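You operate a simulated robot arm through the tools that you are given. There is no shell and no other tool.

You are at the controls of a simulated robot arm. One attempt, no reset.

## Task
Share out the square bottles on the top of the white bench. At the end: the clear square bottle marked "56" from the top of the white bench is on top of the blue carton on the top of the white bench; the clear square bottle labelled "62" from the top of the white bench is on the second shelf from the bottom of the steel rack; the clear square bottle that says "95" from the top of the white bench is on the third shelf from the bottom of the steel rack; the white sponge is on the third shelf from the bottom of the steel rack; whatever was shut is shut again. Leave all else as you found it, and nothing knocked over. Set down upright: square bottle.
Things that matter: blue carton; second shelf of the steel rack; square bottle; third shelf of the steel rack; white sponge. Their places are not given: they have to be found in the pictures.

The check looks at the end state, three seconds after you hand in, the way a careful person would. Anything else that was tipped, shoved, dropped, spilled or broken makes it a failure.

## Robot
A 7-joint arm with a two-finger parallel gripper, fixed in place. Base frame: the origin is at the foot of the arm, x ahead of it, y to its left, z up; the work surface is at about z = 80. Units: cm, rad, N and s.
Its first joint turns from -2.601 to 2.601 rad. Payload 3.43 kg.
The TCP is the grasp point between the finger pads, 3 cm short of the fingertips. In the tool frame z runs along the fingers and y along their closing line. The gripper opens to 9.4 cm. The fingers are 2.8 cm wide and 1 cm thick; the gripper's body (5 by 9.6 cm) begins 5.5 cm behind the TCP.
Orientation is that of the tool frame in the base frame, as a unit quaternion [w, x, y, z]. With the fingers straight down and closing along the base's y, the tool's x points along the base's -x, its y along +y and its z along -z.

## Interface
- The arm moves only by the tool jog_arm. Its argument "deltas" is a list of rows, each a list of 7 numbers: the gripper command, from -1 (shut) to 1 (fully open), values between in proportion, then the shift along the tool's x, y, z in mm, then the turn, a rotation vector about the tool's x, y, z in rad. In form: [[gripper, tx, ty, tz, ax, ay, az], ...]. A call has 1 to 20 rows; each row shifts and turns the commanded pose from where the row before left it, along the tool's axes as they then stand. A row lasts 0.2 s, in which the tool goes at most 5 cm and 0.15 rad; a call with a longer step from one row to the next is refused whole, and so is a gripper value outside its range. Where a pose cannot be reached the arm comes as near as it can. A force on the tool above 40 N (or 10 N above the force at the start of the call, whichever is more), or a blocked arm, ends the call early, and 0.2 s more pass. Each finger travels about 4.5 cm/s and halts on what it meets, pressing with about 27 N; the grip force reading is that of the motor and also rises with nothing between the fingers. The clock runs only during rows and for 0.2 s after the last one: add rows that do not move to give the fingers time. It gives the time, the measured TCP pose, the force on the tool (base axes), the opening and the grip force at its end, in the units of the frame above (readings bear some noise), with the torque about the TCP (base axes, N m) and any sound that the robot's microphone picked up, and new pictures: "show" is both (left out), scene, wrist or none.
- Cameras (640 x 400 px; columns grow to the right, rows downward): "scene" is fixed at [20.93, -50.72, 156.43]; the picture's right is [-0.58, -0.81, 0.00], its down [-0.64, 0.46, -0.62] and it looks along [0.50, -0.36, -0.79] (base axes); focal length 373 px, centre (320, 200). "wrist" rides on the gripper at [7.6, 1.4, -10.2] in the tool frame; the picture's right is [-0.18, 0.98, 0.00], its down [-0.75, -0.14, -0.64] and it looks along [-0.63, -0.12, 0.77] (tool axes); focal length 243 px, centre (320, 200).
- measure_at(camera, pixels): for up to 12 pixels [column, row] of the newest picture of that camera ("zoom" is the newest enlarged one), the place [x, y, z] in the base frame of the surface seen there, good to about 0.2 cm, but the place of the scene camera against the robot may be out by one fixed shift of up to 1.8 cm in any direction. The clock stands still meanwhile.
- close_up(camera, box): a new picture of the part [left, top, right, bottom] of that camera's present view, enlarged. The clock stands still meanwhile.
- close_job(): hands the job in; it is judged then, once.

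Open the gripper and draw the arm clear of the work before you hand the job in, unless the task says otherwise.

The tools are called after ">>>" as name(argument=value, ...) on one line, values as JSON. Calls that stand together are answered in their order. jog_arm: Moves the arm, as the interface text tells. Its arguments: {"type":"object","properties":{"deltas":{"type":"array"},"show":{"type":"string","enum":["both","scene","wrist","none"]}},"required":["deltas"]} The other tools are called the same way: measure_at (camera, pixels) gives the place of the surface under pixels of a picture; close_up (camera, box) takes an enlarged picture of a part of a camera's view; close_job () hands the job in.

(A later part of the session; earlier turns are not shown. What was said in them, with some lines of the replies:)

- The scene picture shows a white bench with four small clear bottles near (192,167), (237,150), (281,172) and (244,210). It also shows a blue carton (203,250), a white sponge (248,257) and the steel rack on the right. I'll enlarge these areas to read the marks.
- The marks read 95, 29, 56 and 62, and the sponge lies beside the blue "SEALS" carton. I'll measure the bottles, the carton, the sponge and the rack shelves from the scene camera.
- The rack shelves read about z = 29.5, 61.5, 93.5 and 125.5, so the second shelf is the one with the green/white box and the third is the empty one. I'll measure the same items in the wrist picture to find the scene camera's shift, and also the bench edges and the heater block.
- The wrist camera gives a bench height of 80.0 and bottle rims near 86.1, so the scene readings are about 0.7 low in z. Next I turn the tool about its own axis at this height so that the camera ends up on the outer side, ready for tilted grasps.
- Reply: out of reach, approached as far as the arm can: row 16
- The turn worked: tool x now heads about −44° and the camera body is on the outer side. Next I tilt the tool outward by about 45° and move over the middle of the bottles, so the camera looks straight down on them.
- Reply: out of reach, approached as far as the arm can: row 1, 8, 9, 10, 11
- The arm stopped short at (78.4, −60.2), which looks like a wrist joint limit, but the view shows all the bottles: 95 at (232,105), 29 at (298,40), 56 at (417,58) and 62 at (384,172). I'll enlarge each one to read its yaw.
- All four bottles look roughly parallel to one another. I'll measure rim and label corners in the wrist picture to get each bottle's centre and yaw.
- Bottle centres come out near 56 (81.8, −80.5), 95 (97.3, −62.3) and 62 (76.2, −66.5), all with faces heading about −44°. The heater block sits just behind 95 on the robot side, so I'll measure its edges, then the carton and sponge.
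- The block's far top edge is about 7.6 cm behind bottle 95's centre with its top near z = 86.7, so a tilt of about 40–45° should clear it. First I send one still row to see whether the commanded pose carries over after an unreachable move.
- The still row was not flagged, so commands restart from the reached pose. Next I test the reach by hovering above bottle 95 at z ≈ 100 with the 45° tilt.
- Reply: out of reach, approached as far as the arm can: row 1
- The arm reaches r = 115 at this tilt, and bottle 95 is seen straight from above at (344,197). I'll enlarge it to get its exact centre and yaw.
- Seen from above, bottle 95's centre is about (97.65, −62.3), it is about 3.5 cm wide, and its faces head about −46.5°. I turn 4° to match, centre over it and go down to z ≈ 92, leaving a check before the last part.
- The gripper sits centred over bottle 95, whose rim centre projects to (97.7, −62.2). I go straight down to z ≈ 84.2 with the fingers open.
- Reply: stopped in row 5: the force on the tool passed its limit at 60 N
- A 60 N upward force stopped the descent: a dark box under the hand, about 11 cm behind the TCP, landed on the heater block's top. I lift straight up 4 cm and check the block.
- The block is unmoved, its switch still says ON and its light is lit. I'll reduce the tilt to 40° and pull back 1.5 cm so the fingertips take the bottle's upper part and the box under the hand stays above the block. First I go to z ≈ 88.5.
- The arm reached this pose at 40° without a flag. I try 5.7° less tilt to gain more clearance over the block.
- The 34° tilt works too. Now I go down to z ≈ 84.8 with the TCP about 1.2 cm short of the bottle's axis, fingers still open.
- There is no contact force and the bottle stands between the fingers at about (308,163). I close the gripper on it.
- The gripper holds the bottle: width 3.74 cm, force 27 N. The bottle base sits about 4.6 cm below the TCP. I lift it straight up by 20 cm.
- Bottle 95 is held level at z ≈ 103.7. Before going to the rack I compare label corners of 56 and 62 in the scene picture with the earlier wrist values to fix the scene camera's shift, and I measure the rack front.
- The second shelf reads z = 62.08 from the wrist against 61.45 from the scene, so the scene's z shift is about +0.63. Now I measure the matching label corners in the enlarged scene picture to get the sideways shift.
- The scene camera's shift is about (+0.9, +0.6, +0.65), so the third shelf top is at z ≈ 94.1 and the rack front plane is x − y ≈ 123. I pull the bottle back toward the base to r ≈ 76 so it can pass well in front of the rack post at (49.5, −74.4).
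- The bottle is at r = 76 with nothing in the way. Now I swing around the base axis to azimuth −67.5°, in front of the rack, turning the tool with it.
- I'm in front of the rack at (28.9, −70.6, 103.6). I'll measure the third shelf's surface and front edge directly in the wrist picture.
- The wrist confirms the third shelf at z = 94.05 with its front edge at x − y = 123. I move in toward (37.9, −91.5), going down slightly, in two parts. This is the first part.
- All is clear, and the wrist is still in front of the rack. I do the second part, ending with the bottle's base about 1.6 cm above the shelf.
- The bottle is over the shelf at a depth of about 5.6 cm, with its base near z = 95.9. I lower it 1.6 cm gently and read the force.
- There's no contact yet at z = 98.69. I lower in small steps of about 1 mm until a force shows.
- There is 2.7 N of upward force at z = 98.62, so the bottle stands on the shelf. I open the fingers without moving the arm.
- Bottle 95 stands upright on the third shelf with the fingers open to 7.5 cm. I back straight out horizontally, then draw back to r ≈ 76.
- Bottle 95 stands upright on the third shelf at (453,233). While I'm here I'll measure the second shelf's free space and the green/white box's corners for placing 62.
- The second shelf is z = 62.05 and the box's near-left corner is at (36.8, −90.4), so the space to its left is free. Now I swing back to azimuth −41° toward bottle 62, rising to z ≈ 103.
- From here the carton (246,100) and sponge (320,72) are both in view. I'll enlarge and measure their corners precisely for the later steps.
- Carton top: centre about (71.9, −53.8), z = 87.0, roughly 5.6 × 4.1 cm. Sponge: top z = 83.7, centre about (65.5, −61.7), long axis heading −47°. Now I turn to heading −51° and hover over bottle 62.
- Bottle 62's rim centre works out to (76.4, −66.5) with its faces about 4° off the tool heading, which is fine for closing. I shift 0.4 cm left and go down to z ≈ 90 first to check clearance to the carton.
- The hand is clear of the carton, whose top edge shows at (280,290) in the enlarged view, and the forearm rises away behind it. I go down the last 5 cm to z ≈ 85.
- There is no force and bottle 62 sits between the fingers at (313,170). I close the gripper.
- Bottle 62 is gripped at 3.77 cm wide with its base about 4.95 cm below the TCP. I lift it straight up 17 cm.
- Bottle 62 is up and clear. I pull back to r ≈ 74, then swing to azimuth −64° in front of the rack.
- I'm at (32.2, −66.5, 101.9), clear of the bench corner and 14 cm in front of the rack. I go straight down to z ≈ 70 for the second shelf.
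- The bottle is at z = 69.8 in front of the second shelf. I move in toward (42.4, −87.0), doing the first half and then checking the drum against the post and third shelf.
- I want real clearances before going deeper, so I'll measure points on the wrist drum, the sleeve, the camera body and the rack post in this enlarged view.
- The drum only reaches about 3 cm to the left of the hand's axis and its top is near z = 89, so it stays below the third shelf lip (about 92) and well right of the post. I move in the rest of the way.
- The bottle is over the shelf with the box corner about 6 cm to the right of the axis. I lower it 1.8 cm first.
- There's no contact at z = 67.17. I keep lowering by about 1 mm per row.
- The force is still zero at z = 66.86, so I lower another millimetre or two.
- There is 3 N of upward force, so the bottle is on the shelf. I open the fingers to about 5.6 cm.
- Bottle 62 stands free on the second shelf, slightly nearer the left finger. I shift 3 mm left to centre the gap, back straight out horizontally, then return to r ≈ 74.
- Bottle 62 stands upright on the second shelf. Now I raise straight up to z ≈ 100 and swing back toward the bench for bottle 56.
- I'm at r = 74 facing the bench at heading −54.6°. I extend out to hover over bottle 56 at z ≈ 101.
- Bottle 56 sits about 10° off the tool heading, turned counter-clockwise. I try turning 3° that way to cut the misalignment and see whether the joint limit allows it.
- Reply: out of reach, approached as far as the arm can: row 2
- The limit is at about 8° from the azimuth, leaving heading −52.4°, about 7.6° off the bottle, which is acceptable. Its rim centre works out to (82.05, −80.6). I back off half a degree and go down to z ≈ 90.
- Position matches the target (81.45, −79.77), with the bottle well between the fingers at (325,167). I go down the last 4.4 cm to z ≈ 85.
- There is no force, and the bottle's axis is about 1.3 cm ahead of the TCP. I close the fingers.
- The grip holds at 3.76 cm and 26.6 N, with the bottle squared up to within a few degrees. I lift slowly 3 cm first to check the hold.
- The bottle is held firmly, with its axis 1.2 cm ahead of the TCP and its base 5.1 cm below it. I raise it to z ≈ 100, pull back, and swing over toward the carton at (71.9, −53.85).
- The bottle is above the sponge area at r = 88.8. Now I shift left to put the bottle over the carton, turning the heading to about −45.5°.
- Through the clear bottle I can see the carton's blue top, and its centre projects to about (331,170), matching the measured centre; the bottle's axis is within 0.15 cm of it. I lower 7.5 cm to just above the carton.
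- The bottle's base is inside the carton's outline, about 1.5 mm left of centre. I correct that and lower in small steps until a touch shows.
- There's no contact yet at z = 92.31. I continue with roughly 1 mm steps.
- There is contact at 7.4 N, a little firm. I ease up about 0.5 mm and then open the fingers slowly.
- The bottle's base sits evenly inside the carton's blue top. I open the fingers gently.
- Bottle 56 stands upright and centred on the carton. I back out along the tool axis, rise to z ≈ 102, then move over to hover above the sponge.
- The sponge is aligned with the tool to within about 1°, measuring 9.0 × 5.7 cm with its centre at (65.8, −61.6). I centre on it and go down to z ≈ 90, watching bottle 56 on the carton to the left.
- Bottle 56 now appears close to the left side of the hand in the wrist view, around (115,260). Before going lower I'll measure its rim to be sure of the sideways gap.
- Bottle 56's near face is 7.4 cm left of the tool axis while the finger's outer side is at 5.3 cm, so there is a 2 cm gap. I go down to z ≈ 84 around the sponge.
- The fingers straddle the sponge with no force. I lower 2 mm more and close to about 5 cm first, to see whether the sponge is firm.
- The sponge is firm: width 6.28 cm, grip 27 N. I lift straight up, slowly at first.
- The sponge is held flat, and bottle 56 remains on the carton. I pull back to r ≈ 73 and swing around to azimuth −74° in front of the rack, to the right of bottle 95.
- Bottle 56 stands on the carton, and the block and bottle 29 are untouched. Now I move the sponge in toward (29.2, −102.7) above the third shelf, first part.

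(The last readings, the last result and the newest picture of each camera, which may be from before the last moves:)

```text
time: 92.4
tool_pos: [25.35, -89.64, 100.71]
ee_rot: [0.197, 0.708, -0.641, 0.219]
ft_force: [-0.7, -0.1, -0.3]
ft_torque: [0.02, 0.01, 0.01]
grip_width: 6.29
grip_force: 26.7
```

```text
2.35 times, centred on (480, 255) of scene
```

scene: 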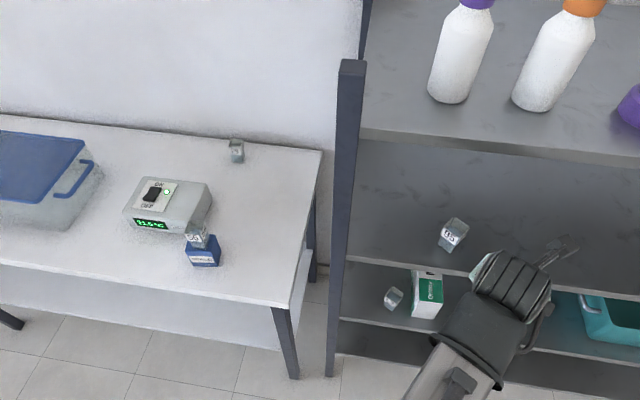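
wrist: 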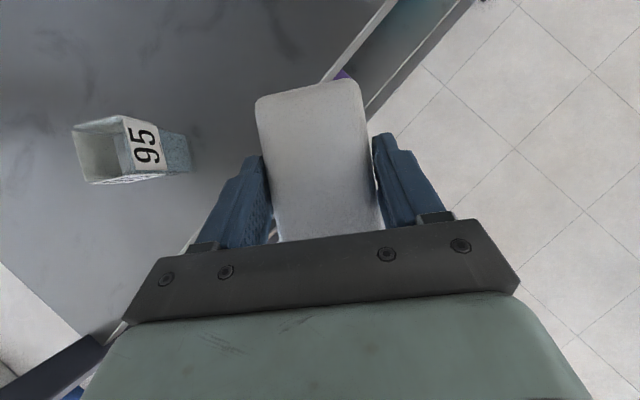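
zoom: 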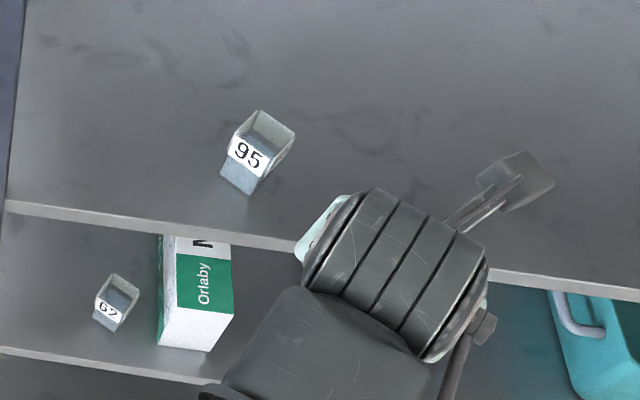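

Bottle 95 stays about 10 cm to the left of the path, and the drum's top stays about 3 cm below the fourth shelf. I do the last part of the move in.

>>> jog_arm(deltas=[[-1, 26, -5.76, 20.6, 0, 0, 0], [-1, 26, -5.76, 20.6, 0, 0, 0], [-1, 26, -5.76, 20.6, 0, 0, 0], [-1, 26, -5.76, 20.6, 0, 0, 0], [-1, 0, 0, 0, 0, 0, 0]])

>>> close_up(camera="scene", box=[370, 130, 590, 300])

```text
time: 93.6
tool_pos: [28.76, -102.53, 99.46]
ee_rot: [0.196, 0.709, -0.641, 0.219]
ft_force: [-0.6, 0.4, -0.9]
ft_torque: [0.0, -0.02, 0.0]
grip_width: 6.3
grip_force: 27.2
```

scene: 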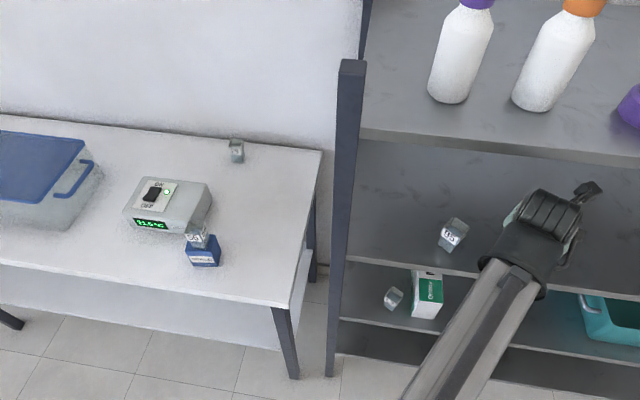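
wrist: 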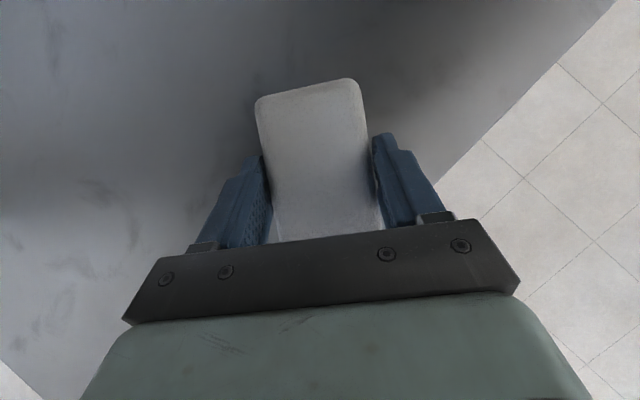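

```text
2.35 times, centred on (480, 215) of scene
```

zoom: 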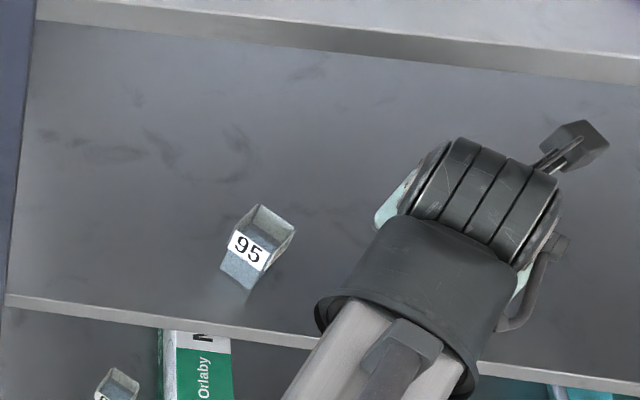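

The sponge is over the shelf, but its near corner would be only about 1.3 cm from the edge. I move 1.5 cm deeper along the rack's normal before lowering.

>>> jog_arm(deltas=[[-1, 9.65, -9.4, 6.56, 0, 0, 0], [-1, 0, 0, 0, 0, 0, 0], [-1, -2.8, 0, 4.1, 0, 0, 0], [-1, -2.8, 0, 4.1, 0, 0, 0], [-1, 0, 0, 0, 0, 0, 0]], show="wrist")

```text
time: 94.8
tool_pos: [30.05, -103.6, 98.66]
ee_rot: [0.195, 0.709, -0.641, 0.219]
ft_force: [0.4, 0.3, 0.5]
ft_torque: [0.02, 0.01, 0.01]
grip_width: 6.25
grip_force: 26.7
```

wrist: 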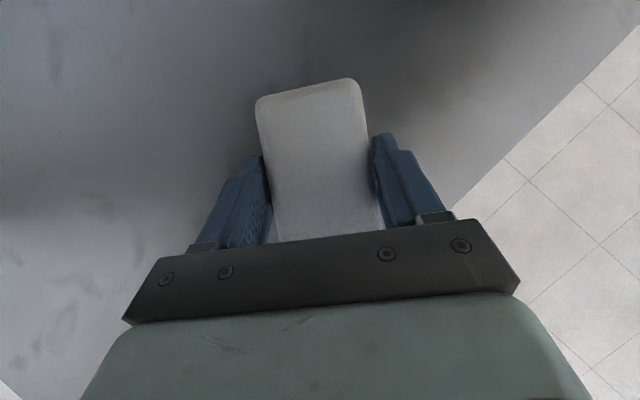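

I'm at z = 98.66 with no contact. I lower another 5 mm and then in 1 mm steps.

>>> jog_arm(deltas=[[-1, -1.4, 0, 2.05, 0, 0, 0], [-1, -1.4, 0, 2.05, 0, 0, 0], [-1, 0, 0, 0, 0, 0, 0]], show="none")

```text
time: 95.6
tool_pos: [30.12, -103.57, 98.16]
ee_rot: [0.196, 0.708, -0.642, 0.219]
ft_force: [0.6, -0.5, -0.4]
ft_torque: [0.03, 0.0, 0.02]
grip_width: 6.28
grip_force: 27.1
```

There's still no contact at 98.16, so I take two more steps of about 1 mm.

>>> jog_arm(deltas=[[-1, -0.6, 0, 0.8, 0, 0, 0], [-1, -0.6, 0, 0.8, 0, 0, 0], [-1, 0, 0, 0, 0, 0, 0]], show="none")

```text
time: 96.4
tool_pos: [30.05, -103.6, 98.07]
ee_rot: [0.196, 0.709, -0.641, 0.219]
ft_force: [-0.4, -0.9, 0.2]
ft_torque: [0.01, -0.02, -0.03]
grip_width: 6.29
grip_force: 26.9
```

The force is still about zero at 98.07. I take one more small step.

>>> jog_arm(deltas=[[-1, -0.6, 0, 0.8, 0, 0, 0], [-1, 0, 0, 0, 0, 0, 0]], show="none")

```text
time: 97.0
tool_pos: [30.02, -103.52, 97.86]
ee_rot: [0.197, 0.708, -0.642, 0.219]
ft_force: [0.1, 0.0, -0.3]
ft_torque: [-0.03, 0.02, 0.01]
grip_width: 6.29
grip_force: 27.0
```

>>> jog_arm(deltas=[[-1, -0.6, 0, 0.8, 0, 0, 0], [-1, 0, 0, 0, 0, 0, 0]], show="none")

```text
time: 97.6
tool_pos: [30.1, -103.5, 97.83]
ee_rot: [0.197, 0.708, -0.641, 0.219]
ft_force: [-1.2, 0.8, 4.3]
ft_torque: [-0.05, 0.0, 0.0]
grip_width: 6.26
grip_force: 27.2
```

There is 4.3 N of upward force at z = 97.83, so the sponge rests on the shelf. I open the fingers to about 7.7 cm.

>>> jog_arm(deltas=[[0.4, 0, 0, 0, 0, 0, 0], [0.5, 0, 0, 0, 0, 0, 0], [0.65, 0, 0, 0, 0, 0, 0], [0.65, 0, 0, 0, 0, 0, 0]])

```text
time: 98.6
tool_pos: [29.96, -103.52, 97.68]
ee_rot: [0.196, 0.708, -0.642, 0.219]
ft_force: [-0.2, 0.3, 0.1]
ft_torque: [-0.01, 0.0, 0.0]
grip_width: 7.73
grip_force: 0.1
```

scene: 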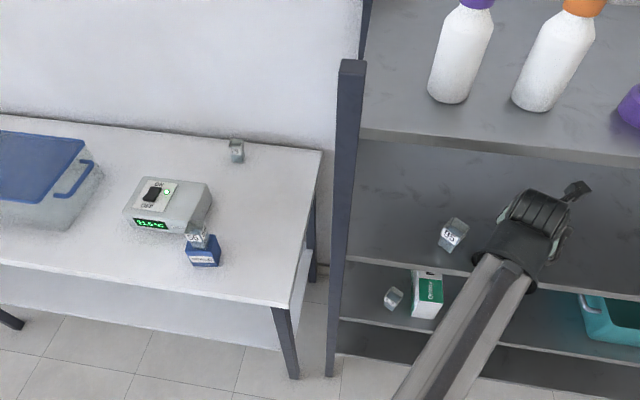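
wrist: 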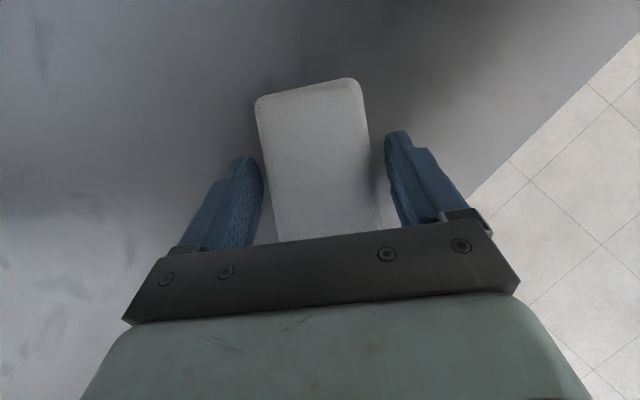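

The sponge lies flat on the shelf between the open fingers. I shift 2 mm left to centre the gap, back out with a slight rise, and draw back to r ≈ 73.

>>> jog_arm(deltas=[[0.65, 0, -2, 0, 0, 0, 0], [0.65, -9, 0, -9, 0, 0, 0], [0.65, -17.9, 0, -18.1, 0, 0, 0], [0.65, -17.9, 0, -18.1, 0, 0, 0], [0.65, -20.7, 0, -14, 0, 0, 0], [0.65, -27.8, 8, -18.9, 0, 0, 0], [0.65, -27.8, 8, -18.9, 0, 0, 0], [0.65, -27.8, 8, -18.9, 0, 0, 0], [0.65, -27.8, 8, -18.9, 0, 0, 0], [0.65, -27.8, 8, -18.9, 0, 0, 0], [0.65, -27.8, 8, -18.9, 0, 0, 0], [0.65, -27.8, 8, -18.9, 0, 0, 0], [0.65, 0, 0, 0, 0, 0, 0]])

>>> close_up(camera="scene", box=[340, 130, 600, 340])

```text
time: 101.4
tool_pos: [21.24, -71.95, 99.05]
ee_rot: [0.196, 0.708, -0.642, 0.218]
ft_force: [0.2, 0.8, 0.4]
ft_torque: [-0.01, 0.0, 0.02]
grip_width: 7.75
grip_force: 0.1
```

scene: 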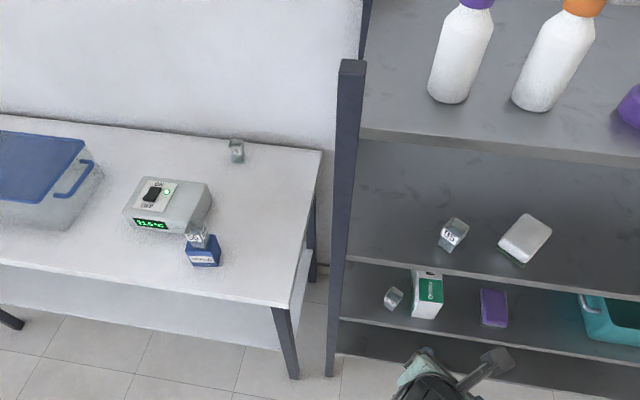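
wrist: 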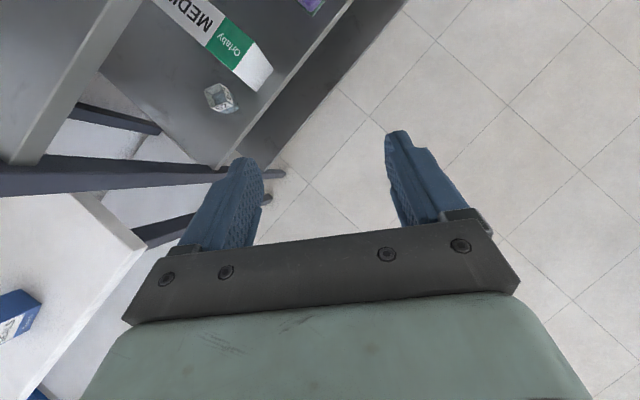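

```text
1.90 times, centred on (470, 235) of scene
```

zoom: 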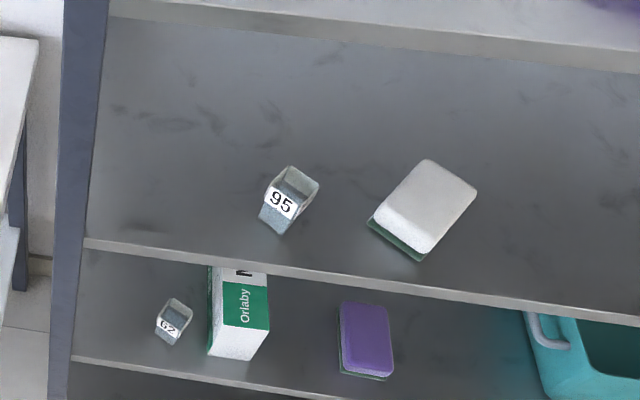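

All four items are in place: the sponge and 95 on the third shelf, 62 on the second, and 56 on the carton. I'll re-measure the same heater block pixels as at the start and look at the bench once more to confirm nothing shifted.

>>> measure_at(camera="scene", pixels=[[152, 192], [166, 191], [205, 185], [180, 230], [130, 205], [237, 141], [237, 157], [205, 258], [210, 240], [197, 236]])

>>> close_up(camera="scene", box=[110, 120, 330, 300])

```text
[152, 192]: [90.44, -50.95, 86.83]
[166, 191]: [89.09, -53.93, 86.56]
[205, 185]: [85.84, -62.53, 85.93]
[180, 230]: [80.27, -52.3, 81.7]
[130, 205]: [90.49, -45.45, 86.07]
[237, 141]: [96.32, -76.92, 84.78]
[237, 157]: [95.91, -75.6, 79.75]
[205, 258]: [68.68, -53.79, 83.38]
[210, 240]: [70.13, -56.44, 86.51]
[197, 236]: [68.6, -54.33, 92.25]
```

```text
2.22 times, centred on (220, 210) of scene
```

zoom: 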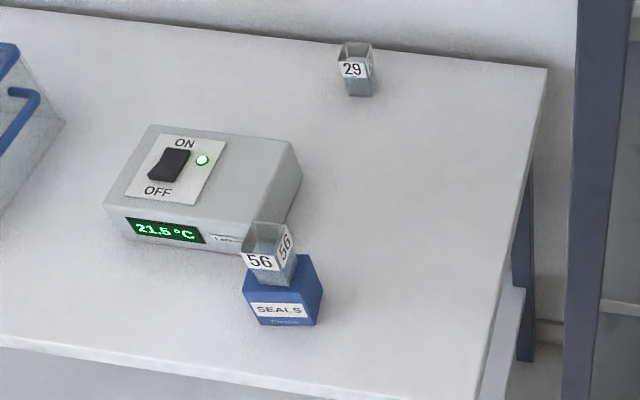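

The heater block, bottle 29 and carton read the same as at the start, and the switch is still ON. I open the gripper fully and draw the arm a bit further from the rack before handing in.

>>> jog_arm(deltas=[[1, -24.8, 0, -16.9, 0, 0, 0], [1, -24.8, 0, -16.9, 0, 0, 0], [1, -24.8, 0, -16.9, 0, 0, 0], [1, 0, 0, 0, 0, 0, 0], [1, 0, 0, 0, 0, 0, 0]])

```text
time: 102.6
tool_pos: [20.52, -62.99, 99.01]
ee_rot: [0.197, 0.708, -0.642, 0.218]
ft_force: [-0.4, -0.6, -0.8]
ft_torque: [-0.03, 0.0, 0.01]
grip_width: 9.39
grip_force: 0.0
```

scene: 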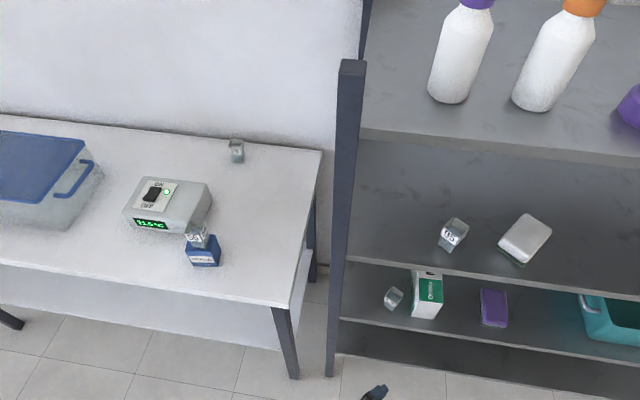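
wrist: 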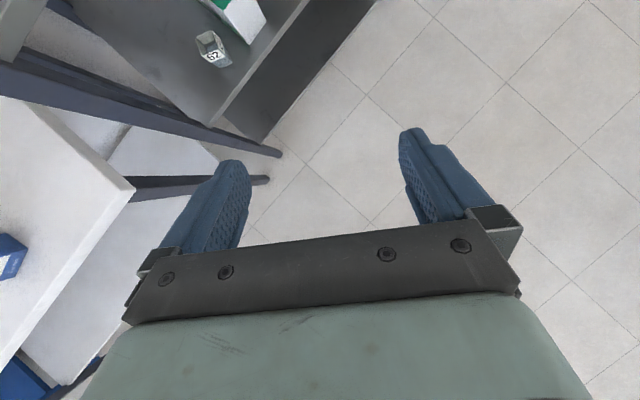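

The gripper is open at 9.4 cm and the arm is clear of the rack and bench. The final scene shows 56 on the carton, 62 on the second shelf, and 95 and the sponge on the third shelf, so I hand the job in.

>>> close_job()

```text
The job is handed in.
```

I moved all four items to where you asked and handed the job in. In the last pictures everything stands as it should:

- **Bottle 56:** upright on top of the blue carton, well centred.
- **Bottle 62:** upright on the second shelf of the steel rack, to the left of the green and white box.
- **Bottle 95:** upright on the third shelf.
- **White sponge:** flat on the third shelf, to the right of bottle 95.

While I was reaching for bottle 95, the hand came down on the heater block on the bench with about 60 N. I lifted off at once and changed the approach. The block measured in the same place afterwards. Its switch is still ON, the light is lit and the display is working.

Nothing was knocked over, and bottle 29 and the carton measure the same as at the start. Nothing had to be opened, so nothing was left to shut. The gripper is open and the arm is clear of the bench and rack.
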